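You operate a simulated robot arm through the tools that you are given. There is no shell and no other tool. Be economical: measure what you need, move in short steps, check, and stop when the job is done.

You run a simulated two-armed robot. Do the job below in one go: nothing can be reset, and whatever is moved stays where it is left.

JOB
Wipe up the spill on the top of the work table with the grey rag there and put it back.

Only the result counts: the job must be done as asked and must still hold three seconds after the hand-in. Knocking over, shifting, dropping, spilling or breaking anything else fails it.

ROBOT AND FRAMES
Two 7-joint arms with two-finger parallel grippers on one trunk, on a base that drives. Base frame: it is fixed to the floor where the robot stands at the start and does not move with it; the origin is under the middle of the robot, x ahead of it, y to its left, z up; the surface under the hand at the start is at about z = 0.8. Readings come in m, degrees, newtons and seconds.
The left shoulder is at the start at [0.07, 0.188, 1.215], the right one opposite. With the tool pointing down near the work surface each hand reaches from about 0.24 to 0.78 m from the robot's upright axis, wherever it stands, measured 20 degrees to its own side. Payload 3.91 kg a hand.
The TCP of each hand is the grasp point between the finger pads, 0.03 m short of the fingertips. In the tool frame z runs along the fingers and y along their closing line. Largest opening 0.11 m; finger width 0.02, thickness 0.01; the body of the gripper, 0.048 by 0.112 m, starts 0.055 m behind the TCP.
Orientation is that of the tool frame in the base frame, as a unit quaternion [w, x, y, z]. With the fingers straight down and closing along the base's y, the tool's x points along the base's -x, its y along +y and its z along -z.

CONTROLS
- The arms move only by the tool servo_tool. It takes "left_increments", "right_increments" or both (then of equal length, played together; a hand with none holds still); each is a list of rows, each a list of 7 numbers: the shift along the tool's x, y, z in m, then the turn, a rotation vector about the tool's x, y, z in degrees, then the finger opening in m, from 0 to 0.11. In form: [[dx, dy, dz, wx, wy, wz, grip], ...]. A call has 1 to 20 rows; each row is the pose to reach, as a shift and turn from the pose commanded when the call began, along the tool's axes at that moment. A row lasts 0.2 s, in which the tool goes at most 0.05 m and 8.6 degrees; a call with a longer step from one row to the next is refused whole, and so is a gripper value outside its range. Where a pose cannot be reached the arm comes as near as it can. A force on the tool above 40 N (or 10 N above the force at the start of the call, whichever is more), or a blocked arm, ends the call early, and 0.2 s more pass. Each finger travels about 0.072 m/s and halts on what it meets, pressing with about 24 N; the grip force reading is that of the motor and also rises with nothing between the fingers. The clock runs only during rows and for 0.2 s after the last one: add rows that repeat a pose to give the fingers time. It gives the time, the measured TCP pose, the force on the tool (base axes), the opening and the grip force at its end, in the units of the frame above (readings bear some noise), with the torque about the TCP (base axes, N m) and any sound that the robot's microphone picked up.
- Cameras (640 x 400 px; columns grow to the right, rows downward): "scene" is now at [0.1159, 0.0391, 1.4214]; the picture's right is [0.54, -0.84, 0.00], its down [-0.66, -0.42, -0.63] and it looks along [0.53, 0.34, -0.78] (base axes); focal length 248 px, centre (320, 200). "left" rides on the left gripper at [0.072, -0.017, -0.103] in its tool frame; the picture's right is [0.23, 0.97, 0.00], its down [-0.76, 0.18, -0.62] and it looks along [-0.61, 0.14, 0.78] (tool axes); focal length 222 px, centre (320, 200). "right" rides on the right gripper at [0.072, 0.017, -0.103] in its tool frame; the picture's right is [-0.23, 0.97, 0.00], its down [-0.76, -0.18, -0.62] and it looks along [-0.61, -0.14, 0.78] (tool axes); focal length 222 px, centre (320, 200). There is no depth. A picture from a camera that has moved, and an enlarged one, comes with that camera's place and axes in the base frame and with its lens.
- grab_frame(camera): a new picture of that camera. It takes no simulated time.
- lift_body(by): slides the trunk up (or, below 0, down) by that many m; the arms and the scene camera ride with it, the base frame stays. It gives what a move gives, with no picture.
- drive_base(legs): drives the robot by 1 to 6 legs, each [ahead, turn to the left] in m and degrees, along the robot's own axes; the way and the turn of a leg run together, so that a leg with both is an arc; at most 1.5 m and 180 degrees a leg. The arms and the cameras ride along, it lands a little off, and it stops where it bumps. It gives what a move gives.
- aim_head(pan, tilt): turns the head with the scene camera to pan (to the left, within 86 degrees either way) and tilt (down, from -29 to 69), counted from straight ahead of the robot. It gives what a move gives.
- close_up(camera, box): a new picture of the part [left, top, right, bottom] of that camera's present view, enlarged. It takes no simulated time.
- sign_off(): hands the job in; it is judged then, once.

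Work in short steps. Places have to be worked out from the pictures, the camera data and where the tool is seen: move nearer, look again, correct. Check each grasp and each placing, and mend what went wrong. You have 120 turns and 88 pictures in all, those below and enlarged ones among them. Open the grippers and draw the arms clear of the work before you hand the job in, unless the task says otherwise; then end with one line.

The tools are called after "Call:" as name(argument=value, ...) on one line, values as JSON. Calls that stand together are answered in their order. servo_tool: Moves the arms, as the interface text tells. Its arguments: {"type":"object","properties":{"left_increments":{"type":"array","items":{"type":"array","items":{"type":"number"}}},"right_increments":{"type":"array","items":{"type":"array","items":{"type":"number"}}}},"required":[]} The other tools are called the same way: lift_body (by) slides the trunk up or down; drive_base (legs) drives the base; aim_head (pan, tilt) turns the head that bears the scene camera; grab_frame (camera) takes a picture; close_up (camera, box) takes an enlarged picture of a part of a camera's view; sign_off () hands the job in.

At the start:

```text
time: 0.0
left_tcp_pos: [0.3707, 0.5131, 1.0226]
left_orientation: [0.001, 0.0, 1.0, 0.0]
left_contact_force: [-0.2, -0.3, -0.4]
left_moment: [-0.03, -0.03, -0.05]
left_width: 0.11
left_grasp_force: 0.1
right_tcp_pos: [0.4564, 0.0243, 1.0274]
right_orientation: [0.0, 0.0, 1.0, 0.0]
right_contact_force: [0.5, -0.4, -0.5]
right_moment: [-0.01, 0.01, -0.01]
right_width: 0.1099
right_grasp_force: 0.0
trunk travel left (down, up): [-0.725, 0.215]
robot x, y, heading: [0.0003, 0.0041, -0.4]
head pan, tilt: [32.5, 50.9]
```

scene: 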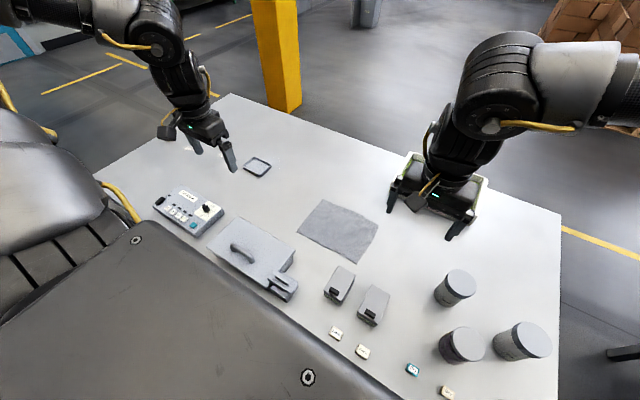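
right: 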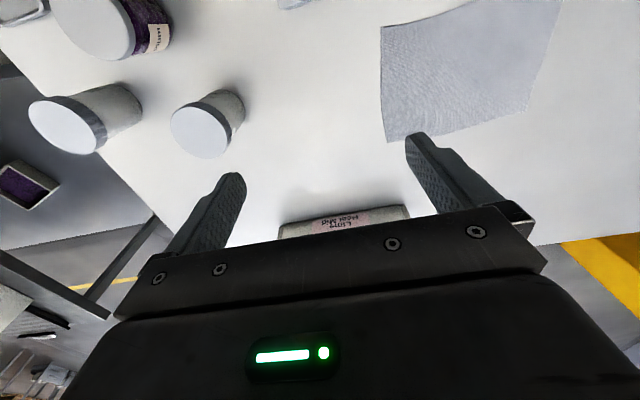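
left: 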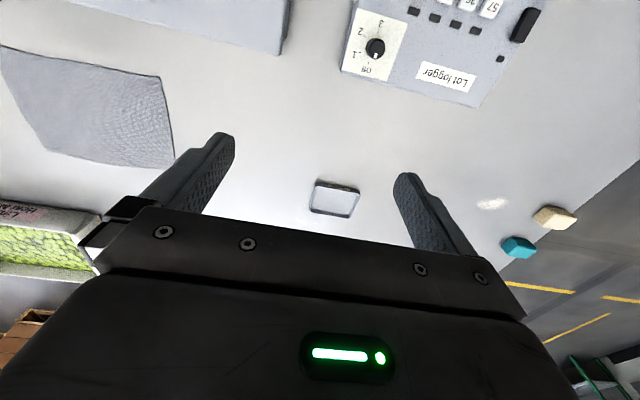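

I can see the grey rag near (0.47, 0.20), but the spill isn't obvious yet. There is a glossy patch near the left blocks, so I'll enlarge the views.

Call:
close_up(camera="scene", box=[100, 90, 340, 240])

Call:
close_up(camera="scene", box=[280, 180, 580, 400])

Call:
close_up(camera="left", box=[280, 120, 640, 340])

```text
2.67 times, centred on (220, 165) of scene
camera zoom: at [0.1159, 0.0391, 1.4214], right [0.54, -0.84, 0.0], down [-0.66, -0.42, -0.63], along [0.53, 0.34, -0.78], focal length 662 px, centre (587, 293)
```

zoom: 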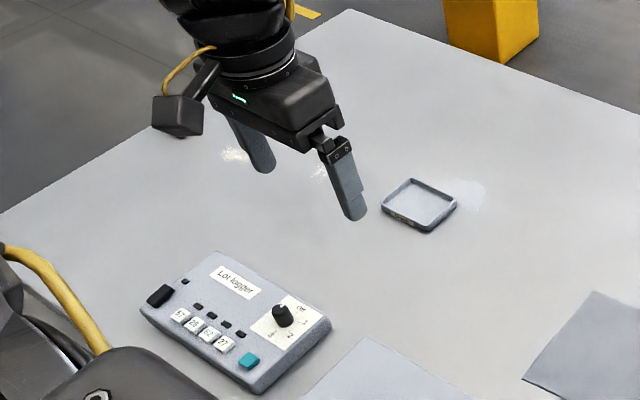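

```text
1.82 times, centred on (430, 290) of scene
camera zoom: at [0.1159, 0.0391, 1.4214], right [0.54, -0.84, 0.0], down [-0.66, -0.42, -0.63], along [0.53, 0.34, -0.78], focal length 451 px, centre (120, 36)
```

zoom: 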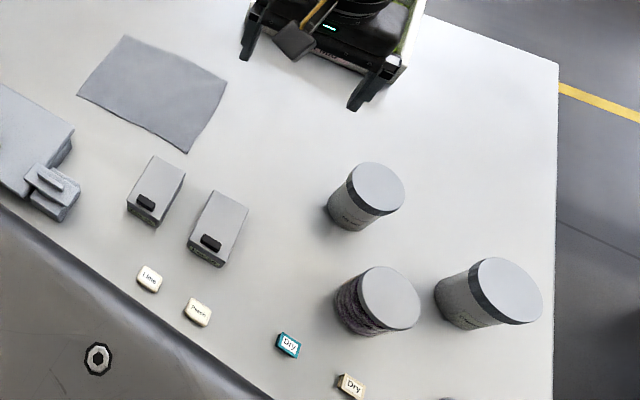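

```text
1.78 times, centred on (460, 230) of left
camera zoom: at [0.2971, 0.4951, 1.1261], right [-0.23, 0.97, 0.0], down [0.76, 0.18, 0.62], along [0.61, 0.14, -0.78], focal length 395 px, centre (71, 147)
```

zoom: 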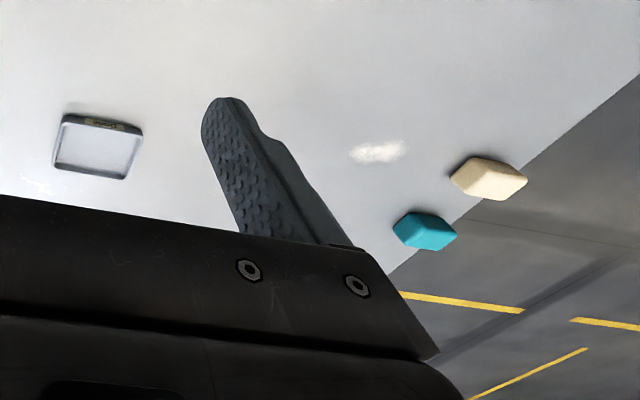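

Behind the small dish there's a glossy patch, and powdery white marks under the left hand. I'll raise the left hand and pull it back so the area is visible.

Call:
servo_tool(left_increments=[[0.0, 0.0, -0.04, 0, 0, 0, 0.11], [0.03, 0.0, -0.07, 0, 0, 0, 0.11], [0.06, 0.02, -0.1, 0, 0, 0, 0.11], [0.09, 0.04, -0.12, 0, 0, 0, 0.11], [0.12, 0.06, -0.12, 0, 0, 0, 0.11]])

Call:
grab_frame(camera="scene")

Call:
grab_frame(camera="left")

```text
time: 1.2
left_tcp_pos: [0.2484, 0.5741, 1.1437]
left_orientation: [0.0, 0.0, 1.0, 0.0]
left_contact_force: [-0.5, 0.5, 1.0]
left_moment: [0.01, -0.03, 0.05]
left_width: 0.11
left_grasp_force: 0.1
right_tcp_pos: [0.4539, 0.0257, 1.0274]
right_orientation: [0.0, 0.0, 1.0, -0.001]
right_contact_force: [-0.9, 0.8, 0.3]
right_moment: [0.01, -0.01, -0.01]
right_width: 0.11
right_grasp_force: 0.0
trunk travel left (down, up): [-0.725, 0.215]
robot x, y, heading: [0.0018, 0.0017, 0.1]
head pan, tilt: [32.5, 50.9]
```

```text
81 pictures are left
camera scene: at [0.1137, 0.0403, 1.4216], right [0.54, -0.84, 0.0], down [-0.65, -0.42, -0.63], along [0.53, 0.34, -0.78], focal length 248 px, centre (320, 200)
```

scene: 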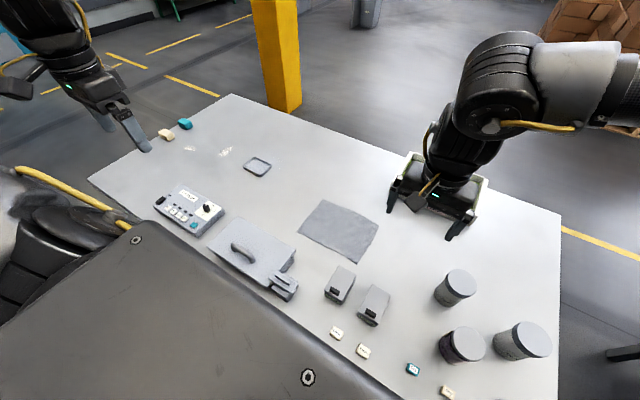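

```text
80 pictures are left
camera left: at [0.1746, 0.5569, 1.2466], right [-0.23, 0.97, 0.0], down [0.76, 0.18, 0.62], along [0.61, 0.14, -0.78], focal length 222 px, centre (320, 200)
```

left: 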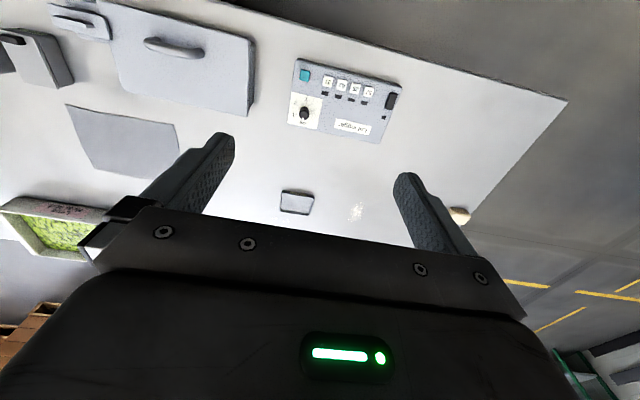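

Now the marks are uncovered, so I'll enlarge them.

Call:
close_up(camera="scene", box=[150, 110, 310, 210])

Call:
close_up(camera="scene", box=[280, 180, 440, 280])

```text
4.00 times, centred on (230, 160) of scene
camera zoom: at [0.1137, 0.0403, 1.4216], right [0.54, -0.84, 0.0], down [-0.65, -0.42, -0.63], along [0.53, 0.34, -0.78], focal length 992 px, centre (680, 360)
```

zoom: 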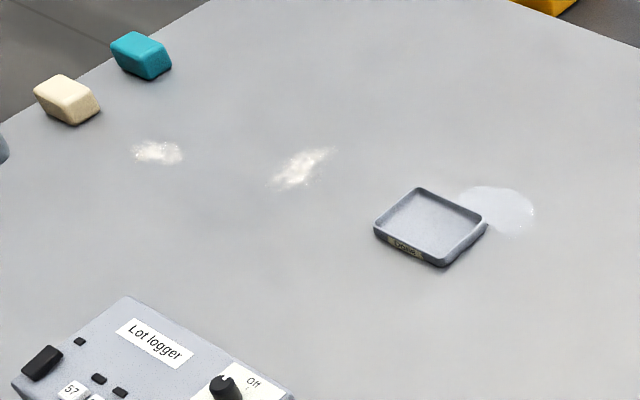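

```text
4.00 times, centred on (360, 230) of scene
camera zoom: at [0.1137, 0.0403, 1.4216], right [0.54, -0.84, 0.0], down [-0.65, -0.42, -0.63], along [0.53, 0.34, -0.78], focal length 992 px, centre (160, 80)
```

zoom: 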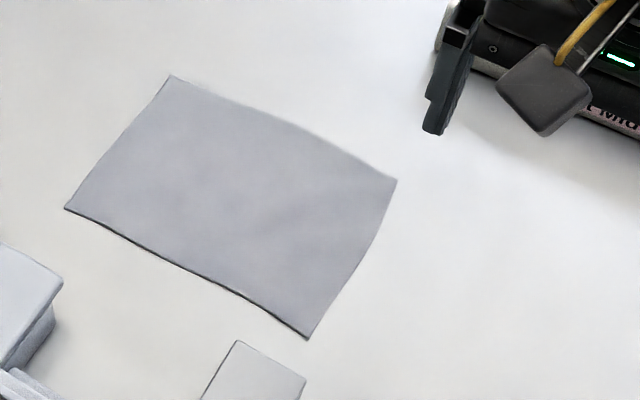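

The puddle touches the far-right side of the small dish at about (0.59, 0.55). The white powder marks are separate. The rag is roughly 0.15 × 0.195 m, centred at (0.47, 0.21). I'll lift the right hand out of the way and bring the left over the rag for a closer look.

Call:
servo_tool(left_increments=[[-0.015, -0.036, 0, 0, 0, 0, 0.11], [-0.03, -0.073, 0, 0, 0, 0, 0.11], [-0.045, -0.109, 0, 0, 0, 0, 0.11], [-0.06, -0.146, 0, 0, 0, 0, 0.11], [-0.075, -0.182, 0, 0, 0, 0, 0.11], [-0.09, -0.218, 0.0, 0, 0, 0, 0.11], [-0.105, -0.255, 0.02, 0, 0, 0, 0.11], [-0.12, -0.291, 0.05, 0, 0, 0, 0.11], [-0.135, -0.328, 0.07, 0, 0, 0, 0.11], [-0.15, -0.364, 0.09, 0, 0, 0, 0.11]], right_increments=[[0, 0, -0.04, 0, 0, 0, 0.11], [0, 0, -0.08, 0, 0, 0, 0.11], [0, -0.03, -0.1, 0, 0, 0, 0.11], [0.02, -0.06, -0.1, 0, 0, 0, 0.11], [0.04, -0.1, -0.1, 0, 0, 0, 0.11], [0.06, -0.14, -0.1, 0, 0, 0, 0.11], [0.08, -0.18, -0.1, 0, 0, 0, 0.11], [0.1, -0.22, -0.1, 0, 0, 0, 0.11], [0.1, -0.25, -0.1, 0, 0, 0, 0.11], [0.1, -0.25, -0.1, 0, 0, 0, 0.11]])

Call:
grab_frame(camera="left")

Call:
grab_frame(camera="scene")

```text
time: 3.4
left_tcp_pos: [0.4532, 0.2623, 1.0631]
left_orientation: [-0.003, 0.003, 1.0, -0.001]
left_contact_force: [-0.1, -0.5, -0.9]
left_moment: [0.0, 0.03, -0.01]
left_width: 0.11
left_grasp_force: 0.0
left hand out of reach, approached as far as the arm can: row 8, 9, 10
right_tcp_pos: [0.3595, -0.2257, 1.1259]
right_orientation: [-0.001, 0.0, 1.0, 0.0]
right_contact_force: [-0.1, -0.1, -0.3]
right_moment: [-0.01, 0.05, 0.02]
right_width: 0.1102
right_grasp_force: 0.1
trunk travel left (down, up): [-0.725, 0.215]
robot x, y, heading: [-0.0005, 0.0002, 0.2]
head pan, tilt: [32.5, 50.9]
```

```text
77 pictures are left
camera left: at [0.3804, 0.2441, 1.1667], right [-0.22, 0.97, 0.0], down [0.77, 0.17, 0.62], along [0.6, 0.14, -0.79], focal length 222 px, centre (320, 200)
```

left: 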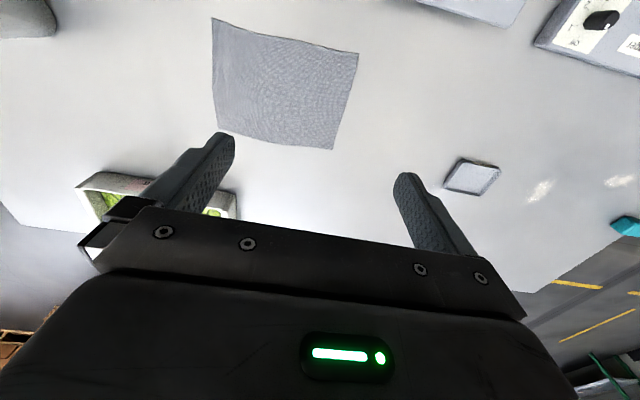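

```text
76 pictures are left
camera scene: at [0.1199, 0.0381, 1.4211], right [0.54, -0.84, 0.0], down [-0.66, -0.42, -0.63], along [0.53, 0.34, -0.78], focal length 248 px, centre (320, 200)
```

scene: 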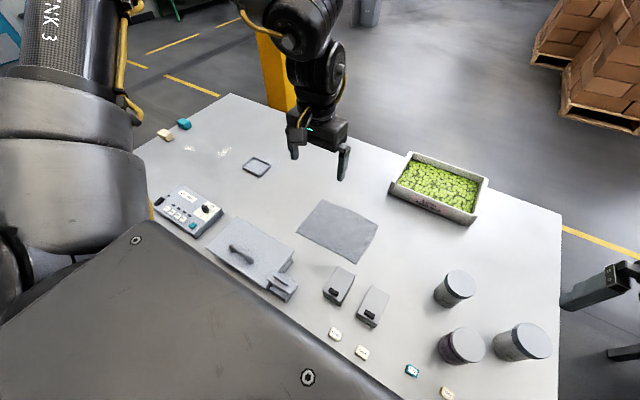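

The table height of 0.80 is confirmed by triangulating the rag corner. The dish spans about x .506–.568, y .535–.618, and the puddle sits right beyond it at x .57–.625, y .505–.59. I'll lower the left hand over the rag to test its reach there.

Call:
servo_tool(left_increments=[[-0.02, 0, 0.03, 0, 0, 0, 0.11], [-0.03, 0, 0.05, 0, 0, 0, 0.11], [-0.04, 0, 0.08, 0, 0, 0, 0.11], [-0.05, 0, 0.1, 0, 0, 0, 0.11], [-0.05, 0, 0.1, 0, 0, 0, 0.11]])

Call:
grab_frame(camera="left")

```text
time: 4.6
left_tcp_pos: [0.4991, 0.2668, 0.967]
left_orientation: [0.001, 0.0, 1.0, -0.001]
left_contact_force: [0.0, -0.4, -1.3]
left_moment: [0.0, -0.02, -0.01]
left_width: 0.11
left_grasp_force: 0.0
left hand out of reach, approached as far as the arm can: row 4, 5
right_tcp_pos: [0.3554, -0.225, 1.1275]
right_orientation: [0.0, 0.0, 1.0, 0.0]
right_contact_force: [-0.3, -0.8, 0.2]
right_moment: [0.06, 0.0, -0.03]
right_width: 0.1098
right_grasp_force: 0.1
trunk travel left (down, up): [-0.725, 0.215]
robot x, y, heading: [0.002, 0.0032, 0.0]
head pan, tilt: [32.5, 50.9]
```

```text
75 pictures are left
camera left: at [0.4257, 0.2477, 1.0693], right [-0.23, 0.97, 0.0], down [0.76, 0.18, 0.62], along [0.61, 0.14, -0.78], focal length 222 px, centre (320, 200)
```

left: 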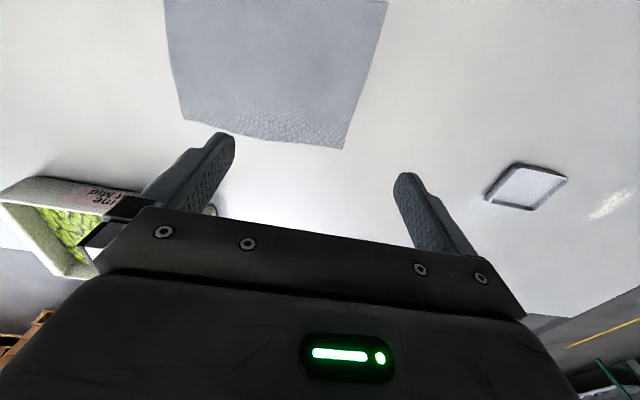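

The arm is hitting some limit here, possibly the wrist. I'll try yawing the hand clockwise (seen from above) and see whether the reach frees up.

Call:
servo_tool(left_increments=[[0, 0, 0, 0, 0, 8, 0.11], [0, 0, 0, 0, 0, 16, 0.11], [0, 0, 0, 0, 0, 24, 0.11], [0, 0, 0, 0, 0, 32, 0.11], [0, 0, 0, 0, 0, 40, 0.11], [0, -0.03, 0.03, 0, 0, 45, 0.11], [0, -0.06, 0.05, 0, 0, 45, 0.11], [0, -0.06, 0.05, 0, 0, 45, 0.11]])

```text
time: 6.4
left_tcp_pos: [0.4755, 0.2618, 0.9526]
left_orientation: [0.0, 0.383, 0.924, -0.001]
left_contact_force: [-0.3, -0.5, 0.1]
left_moment: [0.01, 0.01, 0.0]
left_width: 0.1101
left_grasp_force: 0.2
left hand out of reach, approached as far as the arm can: row 6, 7, 8
right_tcp_pos: [0.3561, -0.2255, 1.127]
right_orientation: [0.0, 0.0, 1.0, 0.0]
right_contact_force: [0.3, -0.2, -0.5]
right_moment: [0.0, -0.02, 0.03]
right_width: 0.1099
right_grasp_force: 0.0
trunk travel left (down, up): [-0.725, 0.215]
robot x, y, heading: [0.0022, 0.0001, 0.3]
head pan, tilt: [32.5, 50.9]
```

Yaw isn't the cause. It may be a folded-arm limit at this height, so I'll go straight down, where the stated reach is larger, and then to the right.

Call:
servo_tool(left_increments=[[0, 0, 0.03, 0, 0, 0, 0.11], [0, 0, 0.06, 0, 0, 0, 0.11], [0.015, -0.015, 0.06, 0, 0, 0, 0.11], [0.03, -0.03, 0.06, 0, 0, 0, 0.11]])

Call:
grab_frame(camera="scene")

```text
time: 7.4
left_tcp_pos: [0.4298, 0.2773, 0.9068]
left_orientation: [0.001, 0.383, 0.924, -0.001]
left_contact_force: [-0.7, 0.0, 0.1]
left_moment: [-0.03, -0.03, 0.03]
left_width: 0.1099
left_grasp_force: 0.1
left hand out of reach, approached as far as the arm can: row 1, 2, 3, 4
right_tcp_pos: [0.3563, -0.2257, 1.1266]
right_orientation: [0.0, 0.0, 1.0, 0.0]
right_contact_force: [-0.5, -0.4, 0.2]
right_moment: [-0.02, 0.02, 0.0]
right_width: 0.1103
right_grasp_force: 0.0
trunk travel left (down, up): [-0.725, 0.215]
robot x, y, heading: [0.0002, 0.0009, -0.0]
head pan, tilt: [32.5, 50.9]
```

```text
74 pictures are left
camera scene: at [0.1156, 0.0388, 1.4215], right [0.54, -0.84, 0.0], down [-0.66, -0.42, -0.63], along [0.53, 0.34, -0.78], focal length 248 px, centre (320, 200)
```

scene: 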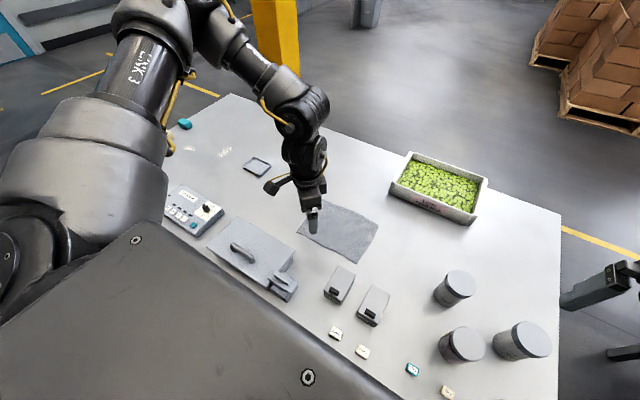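

The arm seems limited in reaching toward the robot's midline. Turning the base about 20° to the right would put the rag more to the left shoulder's side, with the puddle still in reach. I'll raise the hand first, then turn.

Call:
servo_tool(left_increments=[[0, 0.0, -0.04, 0, 0, -8, 0.11], [0, 0.0, -0.08, 0, 0, -16, 0.11], [0, 0.0, -0.12, 0, 0, -22, 0.11], [0, 0.0, -0.16, 0, 0, -22, 0.11]])

Call:
drive_base(legs=[[0, -20]])

Call:
grab_frame(camera="scene")

```text
time: 8.4
left_tcp_pos: [0.4288, 0.2761, 1.0667]
left_orientation: [0.0, 0.198, 0.98, 0.001]
left_contact_force: [0.2, -0.3, -0.7]
left_moment: [0.02, 0.02, 0.0]
left_width: 0.1099
left_grasp_force: 0.0
right_tcp_pos: [0.3549, -0.226, 1.1276]
right_orientation: [0.001, 0.0, 1.0, -0.001]
right_contact_force: [0.0, 0.0, -0.1]
right_moment: [0.05, -0.02, -0.01]
right_width: 0.11
right_grasp_force: 0.0
trunk travel left (down, up): [-0.725, 0.215]
robot x, y, heading: [0.0004, 0.0002, 0.0]
head pan, tilt: [32.5, 50.9]
```

```text
time: 9.9
left_tcp_pos: [0.4991, 0.1149, 1.0658]
left_orientation: [0.0, 0.366, 0.931, 0.0]
left_contact_force: [0.4, -0.1, -1.0]
left_moment: [-0.01, -0.01, 0.05]
left_width: 0.1099
left_grasp_force: 0.1
right_tcp_pos: [0.2594, -0.3313, 1.1277]
right_orientation: [0.0, 0.171, 0.985, 0.001]
right_contact_force: [0.4, -0.2, -1.3]
right_moment: [-0.02, -0.03, -0.02]
right_width: 0.1102
right_grasp_force: 0.0
trunk travel left (down, up): [-0.725, 0.215]
robot x, y, heading: [0.001, 0.003, -19.6]
head pan, tilt: [32.5, 50.9]
```

```text
73 pictures are left
camera scene: at [0.1234, -0.0016, 1.4214], right [0.22, -0.98, 0.0], down [-0.76, -0.17, -0.63], along [0.61, 0.14, -0.78], focal length 248 px, centre (320, 200)
```

scene: 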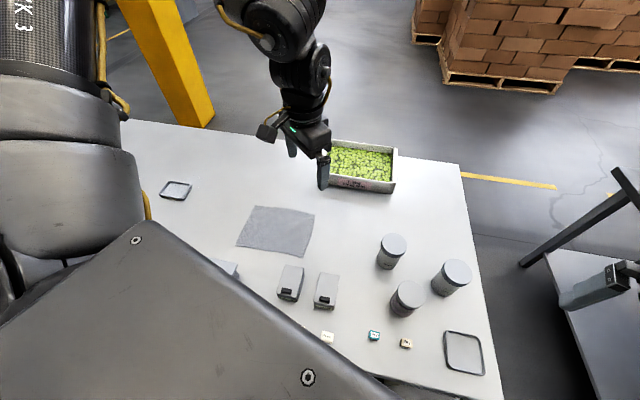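

The rag is now well to the left of the robot's midline. I'll bring the left hand above its centre with the fingers closing along base x, at z ≈ 0.93.

Call:
servo_tool(left_increments=[[0.02, 0.0125, 0, 0, 0, 8, 0.11], [0.04, 0.025, 0.01, 0, 0, 16, 0.11], [0.06, 0.038, 0.03, 0, 0, 24, 0.11], [0.08, 0.051, 0.06, 0, 0, 32, 0.11], [0.0816, 0.051, 0.09, 0, 0, 40, 0.11], [0.0816, 0.051, 0.12, 0, 0, 47, 0.11], [0.0816, 0.051, 0.136, 0, 0, 47, 0.11]])

Call:
grab_frame(camera="left")

Call:
grab_frame(camera="scene")

```text
time: 11.5
left_tcp_pos: [0.473, 0.2072, 0.9297]
left_orientation: [0.001, 0.707, 0.707, -0.001]
left_contact_force: [-0.3, 0.0, -0.1]
left_moment: [0.01, 0.01, 0.0]
left_width: 0.11
left_grasp_force: 0.1
right_tcp_pos: [0.2588, -0.3323, 1.1277]
right_orientation: [0.0, 0.172, 0.985, 0.0]
right_contact_force: [1.0, 0.5, -0.7]
right_moment: [-0.01, -0.01, 0.0]
right_width: 0.1099
right_grasp_force: 0.0
trunk travel left (down, up): [-0.725, 0.215]
robot x, y, heading: [-0.0026, 0.0007, -19.8]
head pan, tilt: [32.5, 50.9]
```

```text
72 pictures are left
camera left: at [0.4557, 0.2779, 1.0324], right [0.97, 0.23, 0.0], down [0.18, -0.76, 0.62], along [0.14, -0.61, -0.78], focal length 222 px, centre (320, 200)
```

left: 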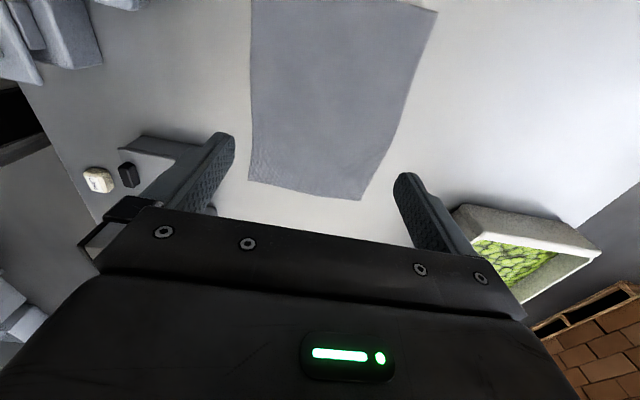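

```text
71 pictures are left
camera scene: at [0.1234, -0.0017, 1.4215], right [0.22, -0.98, 0.0], down [-0.76, -0.17, -0.63], along [0.61, 0.14, -0.78], focal length 248 px, centre (320, 200)
```

scene: 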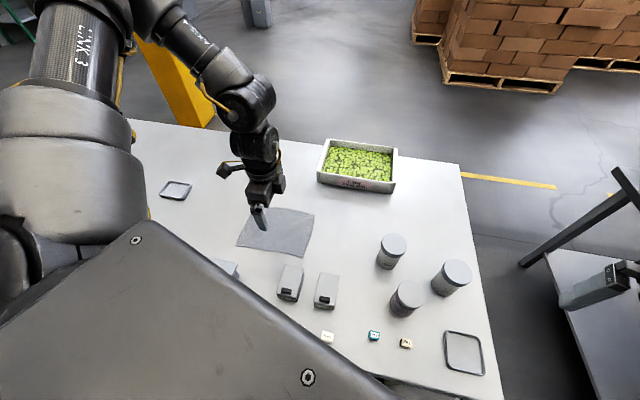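

The hand reached the exact spot. I'll go down until the fingertips just touch the rag, with the opening at 0.08.

Call:
servo_tool(left_increments=[[0, 0, 0.04, 0, 0, 0, 0.08], [0, 0, 0.07, 0, 0, 0, 0.08], [0, 0, 0.085, 0, 0, 0, 0.08], [0, 0, 0.093, 0, 0, 0, 0.08], [0, 0, 0.097, 0, 0, 0, 0.08], [0, 0, 0.099, 0, 0, 0, 0.08]])

Call:
grab_frame(camera="left")

```text
time: 12.9
left_tcp_pos: [0.4739, 0.207, 0.838]
left_orientation: [0.0, 0.706, 0.708, 0.0]
left_contact_force: [-0.5, 0.3, 0.8]
left_moment: [0.0, 0.0, -0.01]
left_width: 0.08
left_grasp_force: 0.1
left hand out of reach, approached as far as the arm can: row 5, 6
right_tcp_pos: [0.2585, -0.3326, 1.1273]
right_orientation: [0.0, 0.172, 0.985, 0.0]
right_contact_force: [-0.2, -0.8, 0.0]
right_moment: [0.02, -0.02, 0.01]
right_width: 0.1101
right_grasp_force: 0.0
trunk travel left (down, up): [-0.725, 0.215]
robot x, y, heading: [-0.0027, -0.0007, -19.8]
head pan, tilt: [32.5, 50.9]
```

```text
70 pictures are left
camera left: at [0.4553, 0.278, 0.9419], right [0.97, 0.23, 0.0], down [0.18, -0.76, 0.62], along [0.14, -0.61, -0.78], focal length 222 px, centre (320, 200)
```

left: 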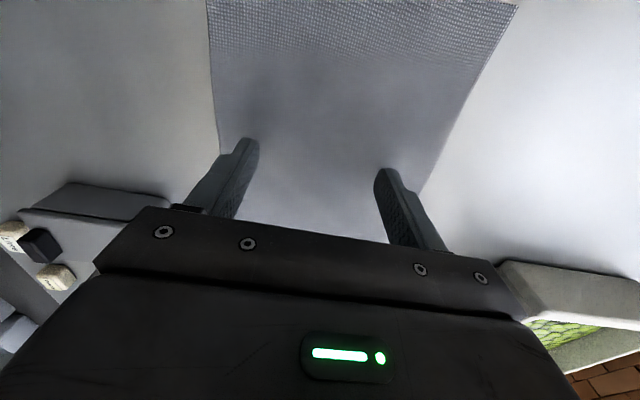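

The limit appears again 8 mm short at this height, which suggests the shoulders are too high. I'll raise the hand, lower the trunk 0.1 m, and retry.

Call:
servo_tool(left_increments=[[0, 0, -0.04, 0, 0, 0, 0.08], [0, 0, -0.08, 0, 0, 0, 0.08], [0, 0, -0.12, 0, 0, 0, 0.08], [0, 0, -0.14, 0, 0, 0, 0.08]])

Call:
lift_body(by=-0.1)

```text
time: 13.9
left_tcp_pos: [0.4735, 0.208, 0.9777]
left_orientation: [0.0, 0.706, 0.708, 0.0]
left_contact_force: [-0.7, -0.4, -0.4]
left_moment: [0.03, 0.01, -0.01]
left_width: 0.0801
left_grasp_force: 0.1
right_tcp_pos: [0.2573, -0.3325, 1.1287]
right_orientation: [0.0, 0.171, 0.985, 0.001]
right_contact_force: [-0.4, 0.0, 0.0]
right_moment: [-0.01, 0.01, -0.01]
right_width: 0.1099
right_grasp_force: 0.1
trunk travel left (down, up): [-0.725, 0.215]
robot x, y, heading: [0.0014, 0.0051, -19.7]
head pan, tilt: [32.5, 50.9]
```

```text
time: 15.2
left_tcp_pos: [0.4742, 0.2072, 0.8787]
left_orientation: [0.0, 0.707, 0.708, 0.0]
left_contact_force: [-0.5, -0.2, -0.2]
left_moment: [-0.03, 0.04, 0.01]
left_width: 0.0797
left_grasp_force: 0.0
right_tcp_pos: [0.2584, -0.3327, 1.0275]
right_orientation: [0.0, 0.172, 0.985, 0.0]
right_contact_force: [-0.6, 0.8, -0.4]
right_moment: [0.0, 0.02, -0.01]
right_width: 0.1101
right_grasp_force: 0.1
trunk travel left (down, up): [-0.625, 0.315]
robot x, y, heading: [0.001, 0.0006, -19.8]
head pan, tilt: [32.5, 50.9]
```

The hand is now at z .879. I'll descend in small steps to contact, with a 1–2 mm press as the target.

Call:
servo_tool(left_increments=[[0, 0, 0.03, 0, 0, 0, 0.08], [0, 0, 0.04, 0, 0, 0, 0.08], [0, 0, 0.045, 0, 0, 0, 0.08], [0, 0, 0.049, 0, 0, 0, 0.08], [0, 0, 0.049, 0, 0, 0, 0.08]])

```text
time: 16.4
left_tcp_pos: [0.4738, 0.2069, 0.8315]
left_orientation: [0.001, 0.707, 0.708, 0.001]
left_contact_force: [2.0, 3.6, 27.2]
left_moment: [0.07, 1.03, -0.16]
left_width: 0.079
left_grasp_force: 0.0
right_tcp_pos: [0.2566, -0.3317, 1.0282]
right_orientation: [0.001, 0.172, 0.985, 0.0]
right_contact_force: [1.1, 0.5, 0.2]
right_moment: [0.0, 0.02, 0.0]
right_width: 0.11
right_grasp_force: 0.0
trunk travel left (down, up): [-0.625, 0.315]
robot x, y, heading: [-0.0028, 0.0008, -19.7]
head pan, tilt: [32.5, 50.9]
```

There's contact with the rag at z .8315 (27 N), so the rag is about 1–2 mm thick. I'll close the fingers while easing off 1 mm.

Call:
servo_tool(left_increments=[[0, 0, -0.0005, 0, 0, 0, 0.05], [0, 0, -0.001, 0, 0, 0, 0.02], [0, 0, -0.001, 0, 0, 0, 0.0], [0, 0, -0.001, 0, 0, 0, 0.0], [0, 0, -0.001, 0, 0, 0, 0.0], [0, 0, -0.001, 0, 0, 0, 0.0]])

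Call:
grab_frame(camera="left")

Call:
close_up(camera="scene", box=[160, 160, 400, 310])

```text
time: 17.8
left_tcp_pos: [0.474, 0.2068, 0.8309]
left_orientation: [0.001, 0.706, 0.708, 0.001]
left_contact_force: [3.5, -0.7, 17.4]
left_moment: [0.01, -0.09, 0.0]
left_width: 0.0034
left_grasp_force: 23.8
right_tcp_pos: [0.2573, -0.3334, 1.0281]
right_orientation: [0.001, 0.172, 0.985, 0.001]
right_contact_force: [1.0, -0.9, -0.4]
right_moment: [0.0, 0.02, -0.01]
right_width: 0.1101
right_grasp_force: 0.1
trunk travel left (down, up): [-0.625, 0.315]
robot x, y, heading: [0.0009, -0.0006, -19.9]
head pan, tilt: [32.5, 50.9]
```

```text
69 pictures are left
camera left: at [0.4555, 0.278, 0.9345], right [0.97, 0.23, 0.0], down [0.18, -0.76, 0.62], along [0.14, -0.61, -0.78], focal length 222 px, centre (320, 200)
```

left: 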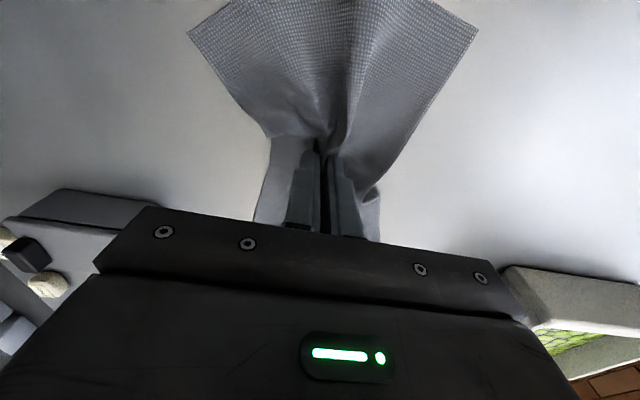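

```text
2.67 times, centred on (280, 235) of scene
camera zoom: at [0.1218, -0.0033, 1.3216], right [0.22, -0.98, 0.0], down [-0.76, -0.17, -0.63], along [0.62, 0.14, -0.78], focal length 662 px, centre (427, 107)
```

zoom: 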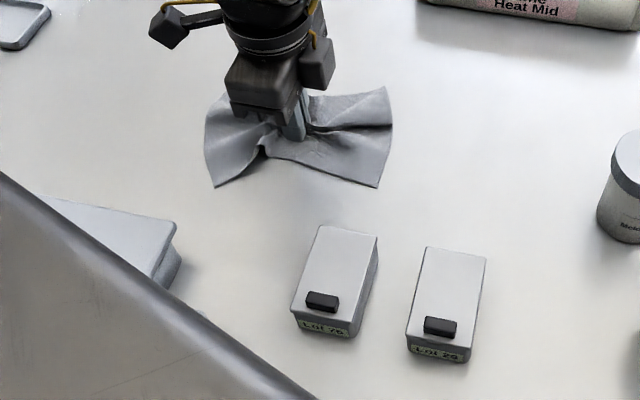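

The cloth is soft and nicely gathered, with 24 N grip. I'll lift it to check the hold and see how it hangs.

Call:
servo_tool(left_increments=[[0, 0, -0.03, 0, 0, 0, 0.0], [0, 0, -0.07, 0, 0, 0, 0.0], [0, 0, -0.11, 0, 0, 0, 0.0], [0, 0, -0.15, 0, 0, 0, 0.0], [0, 0, -0.18, 0, 0, 0, 0.0], [0, 0, -0.18, 0, 0, 0, 0.0]])

Call:
close_up(camera="scene", box=[120, 60, 440, 260])

```text
time: 19.2
left_tcp_pos: [0.474, 0.2077, 1.0099]
left_orientation: [-0.001, 0.707, 0.708, 0.0]
left_contact_force: [0.7, 0.0, 0.1]
left_moment: [0.03, -0.02, 0.0]
left_width: 0.0033
left_grasp_force: 23.8
right_tcp_pos: [0.2606, -0.3323, 1.0264]
right_orientation: [0.0, 0.172, 0.985, 0.001]
right_contact_force: [-0.2, 0.4, 0.4]
right_moment: [0.0, 0.02, -0.02]
right_width: 0.1102
right_grasp_force: 0.0
trunk travel left (down, up): [-0.625, 0.315]
robot x, y, heading: [-0.0013, -0.0007, -19.8]
head pan, tilt: [32.5, 50.9]
```

```text
2.00 times, centred on (280, 160) of scene
camera zoom: at [0.1238, -0.0022, 1.3214], right [0.22, -0.98, 0.0], down [-0.76, -0.17, -0.63], along [0.61, 0.14, -0.78], focal length 496 px, centre (400, 280)
```

zoom: 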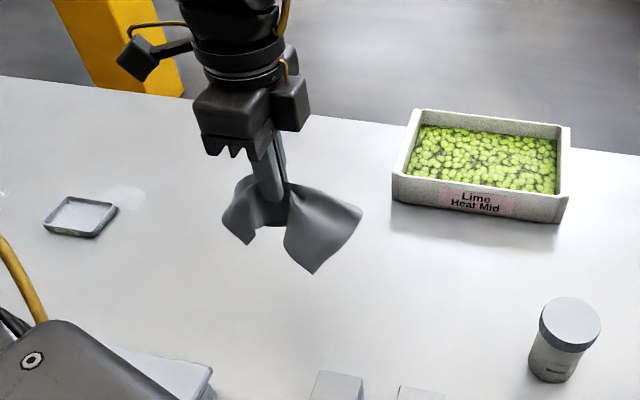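

The grip is firm and the cloth droops moderately. I'll carry it high over the puddle area to check reach and look down at the puddle and dish.

Call:
servo_tool(left_increments=[[0.037, 0.0115, 0, 0, 0, 0, 0], [0.074, 0.023, 0, 0, 0, 0, 0], [0.111, 0.0345, 0, 0, 0, 0, 0], [0.148, 0.046, 0, 0, 0, 0, 0], [0.185, 0.0575, 0, 0, 0, 0, 0], [0.222, 0.069, 0, 0, 0, 0, 0], [0.259, 0.08, 0, 0, 0, 0, 0], [0.296, 0.092, 0, 0, 0, 0, 0], [0.333, 0.1035, 0, 0, 0, 0, 0], [0.37, 0.115, 0, 0, 0, 0, 0], [0.41, 0.126, 0, 0, 0, 0, 0], [0.41, 0.126, 0, 0, 0, 0, 0]])

Call:
grab_frame(camera="left")

Call:
grab_frame(camera="scene")

```text
time: 21.8
left_tcp_pos: [0.5982, 0.6178, 1.0105]
left_orientation: [0.0, 0.706, 0.708, 0.001]
left_contact_force: [-0.2, -0.1, 0.2]
left_moment: [0.0, 0.01, 0.0]
left_width: 0.0031
left_grasp_force: 23.5
right_tcp_pos: [0.2569, -0.3334, 1.0279]
right_orientation: [0.0, 0.172, 0.985, 0.0]
right_contact_force: [0.3, -0.3, -0.6]
right_moment: [-0.03, -0.01, 0.01]
right_width: 0.1098
right_grasp_force: 0.0
trunk travel left (down, up): [-0.625, 0.315]
robot x, y, heading: [0.0014, 0.0033, -19.6]
head pan, tilt: [32.5, 50.9]
```

```text
66 pictures are left
camera left: at [0.5794, 0.689, 1.1138], right [0.97, 0.23, 0.0], down [0.18, -0.76, 0.62], along [0.14, -0.61, -0.78], focal length 222 px, centre (320, 200)
```

left: 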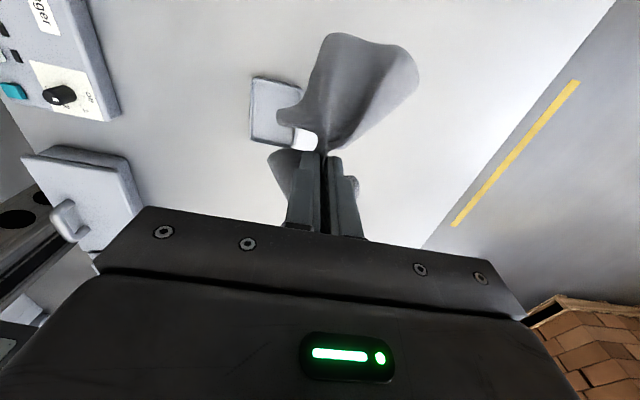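

```text
65 pictures are left
camera scene: at [0.1222, -0.0027, 1.3215], right [0.22, -0.98, 0.0], down [-0.76, -0.17, -0.63], along [0.62, 0.14, -0.78], focal length 248 px, centre (320, 200)
```

scene: 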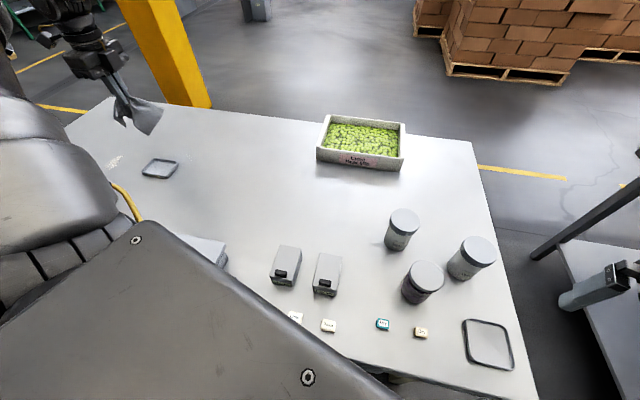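

The reach is fine. To keep the cloth off the dish, I'll approach from the −y side. The wings are yawed about 35° clockwise so the leading wing covers only x beyond the dish. I'll also aim the head at the area.

Call:
servo_tool(left_increments=[[-0.03, 0.0, 0, 0, 0, 7, 0], [-0.06, 0.0, 0, 0, 0, 14, 0], [-0.09, 0.0, 0, 0, 0, 21, 0], [-0.12, 0.0, 0.0, 0, 0, 28, 0], [-0.15, 0.0, 0.0, 0, 0, 35, 0], [-0.178, 0.0, 0.03, 0, 0, 35, 0], [-0.178, 0.0, 0.06, 0, 0, 35, 0], [-0.178, 0.0, 0.09, 0, 0, 35, 0]])

Call:
aim_head(pan=66, tilt=42)

Call:
grab_frame(camera="scene")

Call:
grab_frame(camera="left")

```text
time: 23.6
left_tcp_pos: [0.6001, 0.4403, 0.9193]
left_orientation: [0.0, 0.887, 0.462, -0.001]
left_contact_force: [-0.2, -0.4, -0.4]
left_moment: [0.02, 0.0, 0.01]
left_width: 0.0031
left_grasp_force: 24.6
right_tcp_pos: [0.259, -0.3325, 1.0274]
right_orientation: [0.001, 0.172, 0.985, 0.0]
right_contact_force: [-0.1, 0.2, -0.2]
right_moment: [0.0, -0.02, 0.04]
right_width: 0.1097
right_grasp_force: 0.1
trunk travel left (down, up): [-0.625, 0.315]
robot x, y, heading: [-0.001, 0.0007, -19.7]
head pan, tilt: [32.5, 50.9]
```

```text
time: 24.6
left_tcp_pos: [0.6009, 0.4401, 0.9208]
left_orientation: [0.001, 0.886, 0.463, 0.0]
left_contact_force: [0.8, 0.7, -0.5]
left_moment: [0.02, 0.0, 0.04]
left_width: 0.0031
left_grasp_force: 24.3
right_tcp_pos: [0.2587, -0.3325, 1.0261]
right_orientation: [0.0, 0.172, 0.985, 0.0]
right_contact_force: [-0.1, -0.4, -0.5]
right_moment: [-0.05, 0.0, -0.01]
right_width: 0.1101
right_grasp_force: 0.0
trunk travel left (down, up): [-0.625, 0.315]
robot x, y, heading: [-0.0005, 0.0023, -19.9]
head pan, tilt: [66.0, 42.0]
```

```text
64 pictures are left
camera scene: at [0.1069, 0.0413, 1.3339], right [0.72, -0.69, 0.0], down [-0.46, -0.48, -0.74], along [0.52, 0.54, -0.67], focal length 248 px, centre (320, 200)
```

scene: 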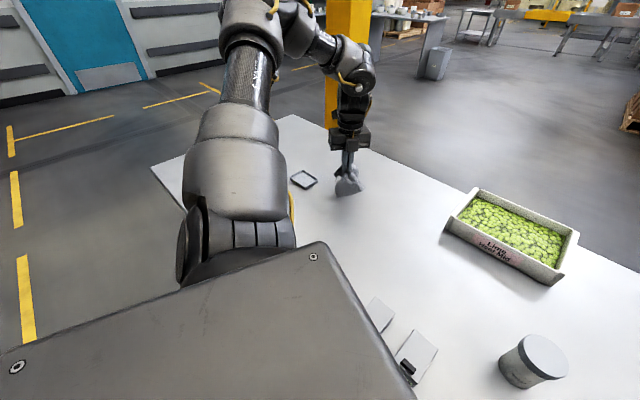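

```text
63 pictures are left
camera left: at [0.6265, 0.5078, 1.0234], right [0.93, -0.37, 0.0], down [-0.29, -0.73, 0.62], along [-0.23, -0.58, -0.78], focal length 222 px, centre (320, 200)
```

left: 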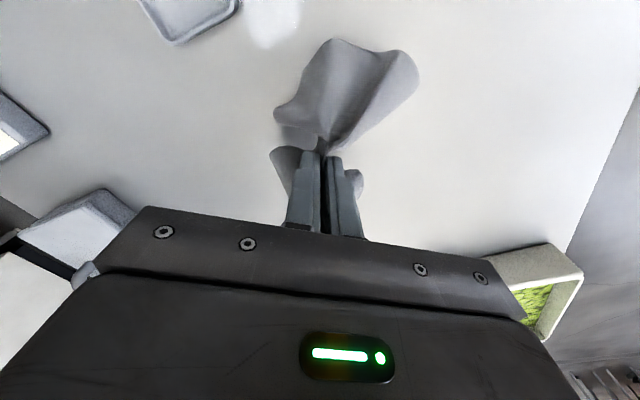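

The puddle edge sits at y ≈ .507, x .574–.615, as expected. I'll lower the cloth here, just short of the puddle, and see how it splays.

Call:
servo_tool(left_increments=[[0, 0, 0.03, 0, 0, 0, 0], [0, 0, 0.06, 0, 0, 0, 0], [0, 0, 0.075, 0, 0, 0, 0], [0, 0, 0.084, 0, 0, 0, 0], [0, 0, 0.087, 0, 0, 0, 0]])

Call:
grab_frame(camera="left")

Call:
close_up(camera="scene", box=[260, 130, 420, 230])

```text
time: 25.8
left_tcp_pos: [0.5996, 0.4396, 0.8333]
left_orientation: [0.0, 0.886, 0.464, 0.0]
left_contact_force: [-0.1, 0.5, 0.5]
left_moment: [-0.02, 0.0, 0.07]
left_width: 0.0031
left_grasp_force: 23.6
right_tcp_pos: [0.2592, -0.3314, 1.0292]
right_orientation: [0.0, 0.172, 0.985, 0.0]
right_contact_force: [0.1, 0.9, -0.4]
right_moment: [0.01, -0.01, 0.03]
right_width: 0.1102
right_grasp_force: 0.1
trunk travel left (down, up): [-0.625, 0.315]
robot x, y, heading: [0.0005, 0.0005, -19.8]
head pan, tilt: [66.0, 42.0]
```

```text
62 pictures are left
camera left: at [0.6261, 0.5077, 0.9365], right [0.93, -0.37, 0.0], down [-0.29, -0.73, 0.62], along [-0.23, -0.58, -0.78], focal length 222 px, centre (320, 200)
```

left: 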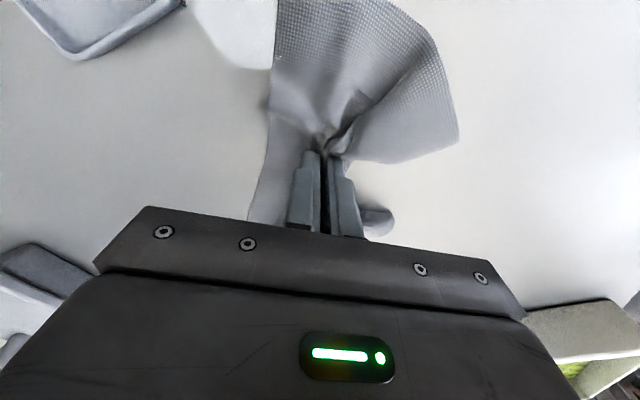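

```text
4.00 times, centred on (340, 180) of scene
camera zoom: at [0.1065, 0.0412, 1.334], right [0.72, -0.69, 0.0], down [-0.46, -0.48, -0.74], along [0.51, 0.54, -0.67], focal length 992 px, centre (240, 280)
```

zoom: 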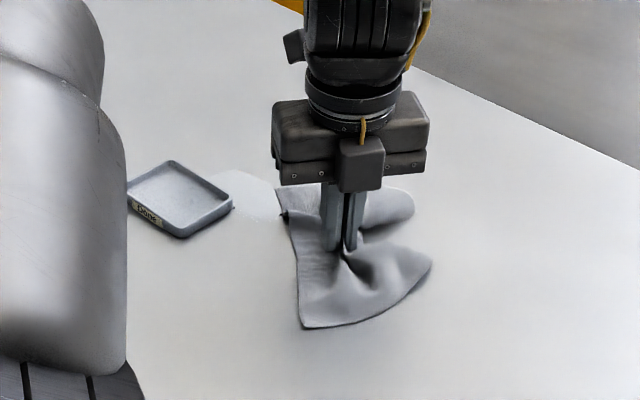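

The cloth splays as planned; its left edge runs along +y at x ≈ .60. I'll shift −x by 0.024 so this edge just clears the dish, then sweep +y through the puddle with light pressure.

Call:
servo_tool(left_increments=[[-0.0137, -0.0197, 0, 0, 0, 0, 0], [-0.0137, -0.0197, 0.002, 0, 0, 0, 0], [-0.0014, -0.0282, 0.002, 0, 0, 0, 0], [0.011, -0.0367, 0.002, 0, 0, 0, 0], [0.0233, -0.0453, 0.002, 0, 0, 0, 0], [0.0356, -0.0538, 0.002, 0, 0, 0, 0]])

Call:
grab_frame(camera="left")

Call:
close_up(camera="scene", box=[260, 130, 420, 230])

```text
time: 27.2
left_tcp_pos: [0.5758, 0.4996, 0.8327]
left_orientation: [0.0, 0.887, 0.462, 0.001]
left_contact_force: [0.8, -1.0, 10.1]
left_moment: [-0.11, -0.12, 0.01]
left_width: 0.003
left_grasp_force: 24.3
right_tcp_pos: [0.2575, -0.3316, 1.0286]
right_orientation: [0.001, 0.172, 0.985, 0.001]
right_contact_force: [0.3, 0.5, -0.6]
right_moment: [0.0, 0.01, 0.02]
right_width: 0.1102
right_grasp_force: 0.1
trunk travel left (down, up): [-0.625, 0.315]
robot x, y, heading: [0.0025, -0.0008, -20.1]
head pan, tilt: [66.0, 42.0]
```

```text
60 pictures are left
camera left: at [0.6014, 0.5674, 0.9353], right [0.93, -0.37, 0.0], down [-0.29, -0.73, 0.62], along [-0.23, -0.58, -0.78], focal length 222 px, centre (320, 200)
```

left: 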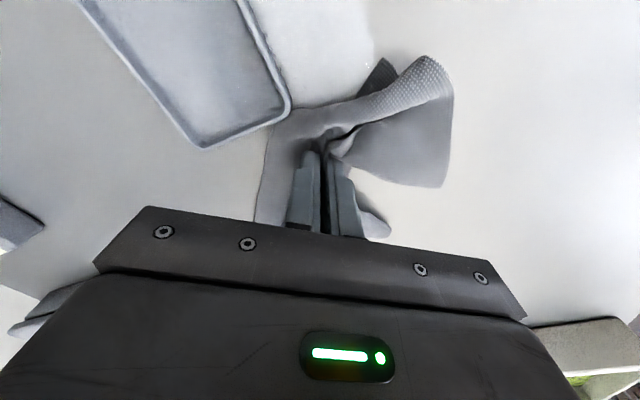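

```text
4.00 times, centred on (340, 180) of scene
camera zoom: at [0.1052, 0.0405, 1.3342], right [0.72, -0.69, 0.0], down [-0.46, -0.48, -0.74], along [0.52, 0.54, -0.67], focal length 992 px, centre (240, 280)
```

zoom: 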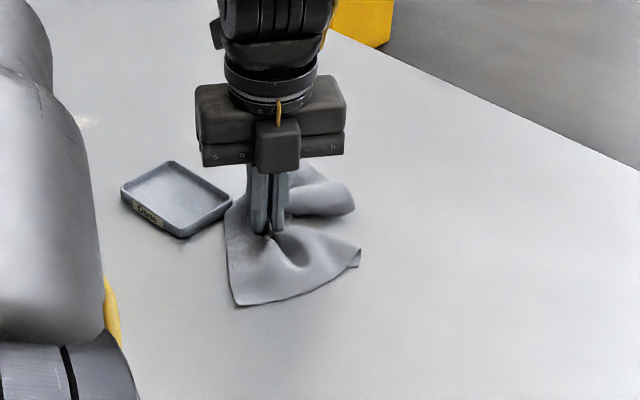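

Pushing folds the leading wing back, so I'll pull instead. I'll lift, set the wing down across the puddle with the hand at (.588, .53), and drag −y so the wing trails flat through it.

Call:
servo_tool(left_increments=[[0, 0, -0.04, 0, 0, 0, 0], [0, 0, -0.08, 0, 0, 0, 0], [0, 0, -0.11, 0, 0, 0, 0], [0.0315, -0.0072, -0.11, 0, 0, 0, 0], [0.0315, -0.0072, -0.11, 0, 0, 0, 0], [0.0315, -0.0072, -0.07, 0, 0, 0, 0], [0.0315, -0.0072, -0.035, 0, 0, 0, 0], [0.0315, -0.0072, -0.012, 0, 0, 0, 0]])

Call:
grab_frame(camera="left")

Call:
close_up(camera="scene", box=[260, 130, 420, 230])

```text
time: 29.0
left_tcp_pos: [0.5872, 0.5291, 0.8448]
left_orientation: [0.0, 0.886, 0.463, 0.0]
left_contact_force: [0.3, 0.4, -0.4]
left_moment: [0.04, 0.0, 0.03]
left_width: 0.003
left_grasp_force: 24.4
right_tcp_pos: [0.259, -0.333, 1.0271]
right_orientation: [0.0, 0.172, 0.985, 0.0]
right_contact_force: [0.4, 0.0, -0.1]
right_moment: [-0.03, 0.0, 0.0]
right_width: 0.1099
right_grasp_force: 0.1
trunk travel left (down, up): [-0.625, 0.315]
robot x, y, heading: [-0.0008, 0.001, -19.9]
head pan, tilt: [66.0, 42.0]
```

```text
58 pictures are left
camera left: at [0.6141, 0.5969, 0.9464], right [0.93, -0.37, 0.0], down [-0.29, -0.73, 0.62], along [-0.23, -0.58, -0.78], focal length 222 px, centre (320, 200)
```

left: 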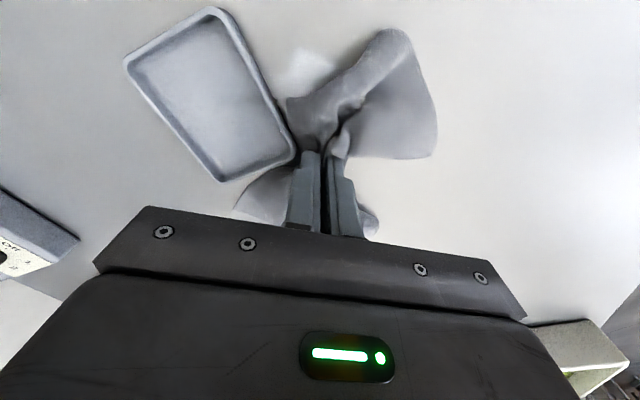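

```text
4.00 times, centred on (340, 180) of scene
camera zoom: at [0.1068, 0.0412, 1.334], right [0.72, -0.69, 0.0], down [-0.46, -0.48, -0.74], along [0.51, 0.54, -0.67], focal length 992 px, centre (240, 280)
```

zoom: 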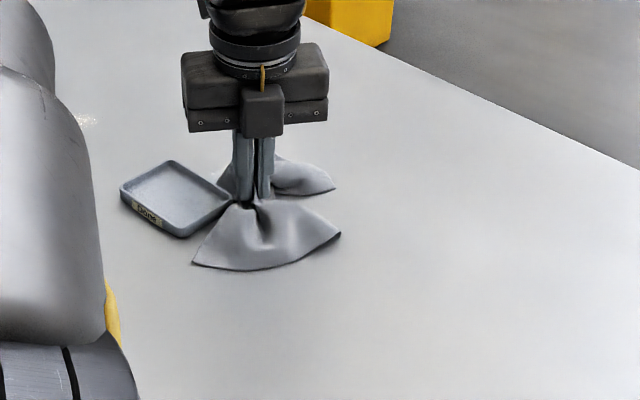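

Most of the puddle is gone; a small patch is left at about (.60, .58). I'll lift, yaw the wings back to ±y so they straddle clear of the dish, and set the pinch down right on that patch.

Call:
servo_tool(left_increments=[[0, 0, -0.04, 0, 0, 0, 0], [0, 0, -0.08, 0, 0, 0, 0], [0.02, -0.005, -0.11, 0, 0, -8, 0], [0.04, -0.01, -0.11, 0, 0, -16, 0], [0.058, -0.0146, -0.11, 0, 0, -24, 0], [0.058, -0.0146, -0.11, 0, 0, -32, 0], [0.058, -0.0146, -0.11, 0, 0, -35, 0], [0.058, -0.0146, -0.11, 0, 0, -35, 0]])

Call:
grab_frame(camera="left")

Call:
close_up(camera="scene", box=[260, 130, 420, 230])

```text
time: 30.8
left_tcp_pos: [0.6093, 0.5855, 0.9535]
left_orientation: [-0.001, 0.706, 0.708, -0.001]
left_contact_force: [-0.8, 0.5, 0.1]
left_moment: [0.0, 0.01, -0.04]
left_width: 0.0031
left_grasp_force: 23.8
right_tcp_pos: [0.2587, -0.3318, 1.028]
right_orientation: [0.0, 0.172, 0.985, 0.0]
right_contact_force: [-0.2, 0.0, 0.5]
right_moment: [0.0, 0.03, 0.02]
right_width: 0.11
right_grasp_force: 0.2
trunk travel left (down, up): [-0.625, 0.315]
robot x, y, heading: [-0.0008, 0.0031, -19.6]
head pan, tilt: [66.0, 42.0]
```

```text
56 pictures are left
camera left: at [0.5905, 0.657, 1.0562], right [0.97, 0.23, 0.0], down [0.18, -0.76, 0.62], along [0.14, -0.61, -0.78], focal length 222 px, centre (320, 200)
```

left: 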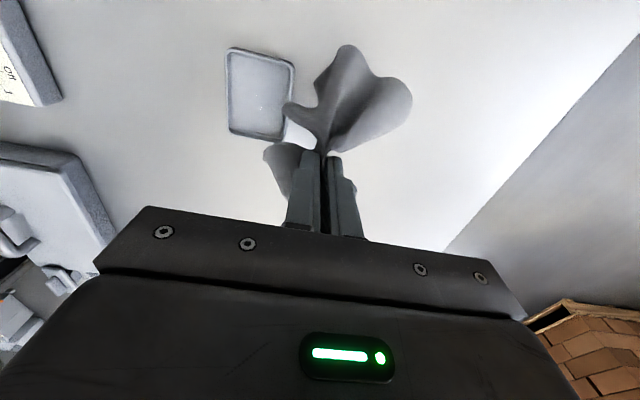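

```text
4.00 times, centred on (340, 180) of scene
camera zoom: at [0.1068, 0.0414, 1.3339], right [0.72, -0.69, 0.0], down [-0.46, -0.48, -0.74], along [0.51, 0.54, -0.67], focal length 992 px, centre (240, 280)
```

zoom: 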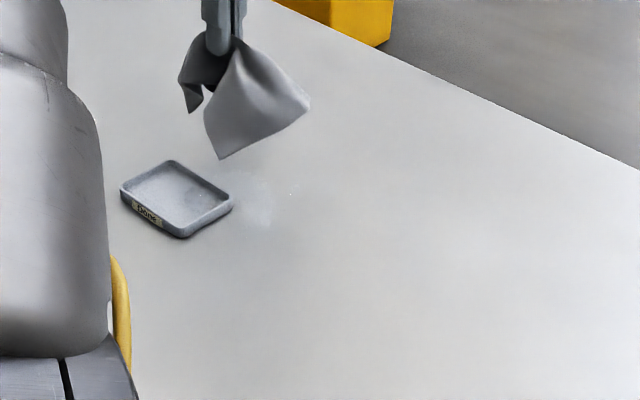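

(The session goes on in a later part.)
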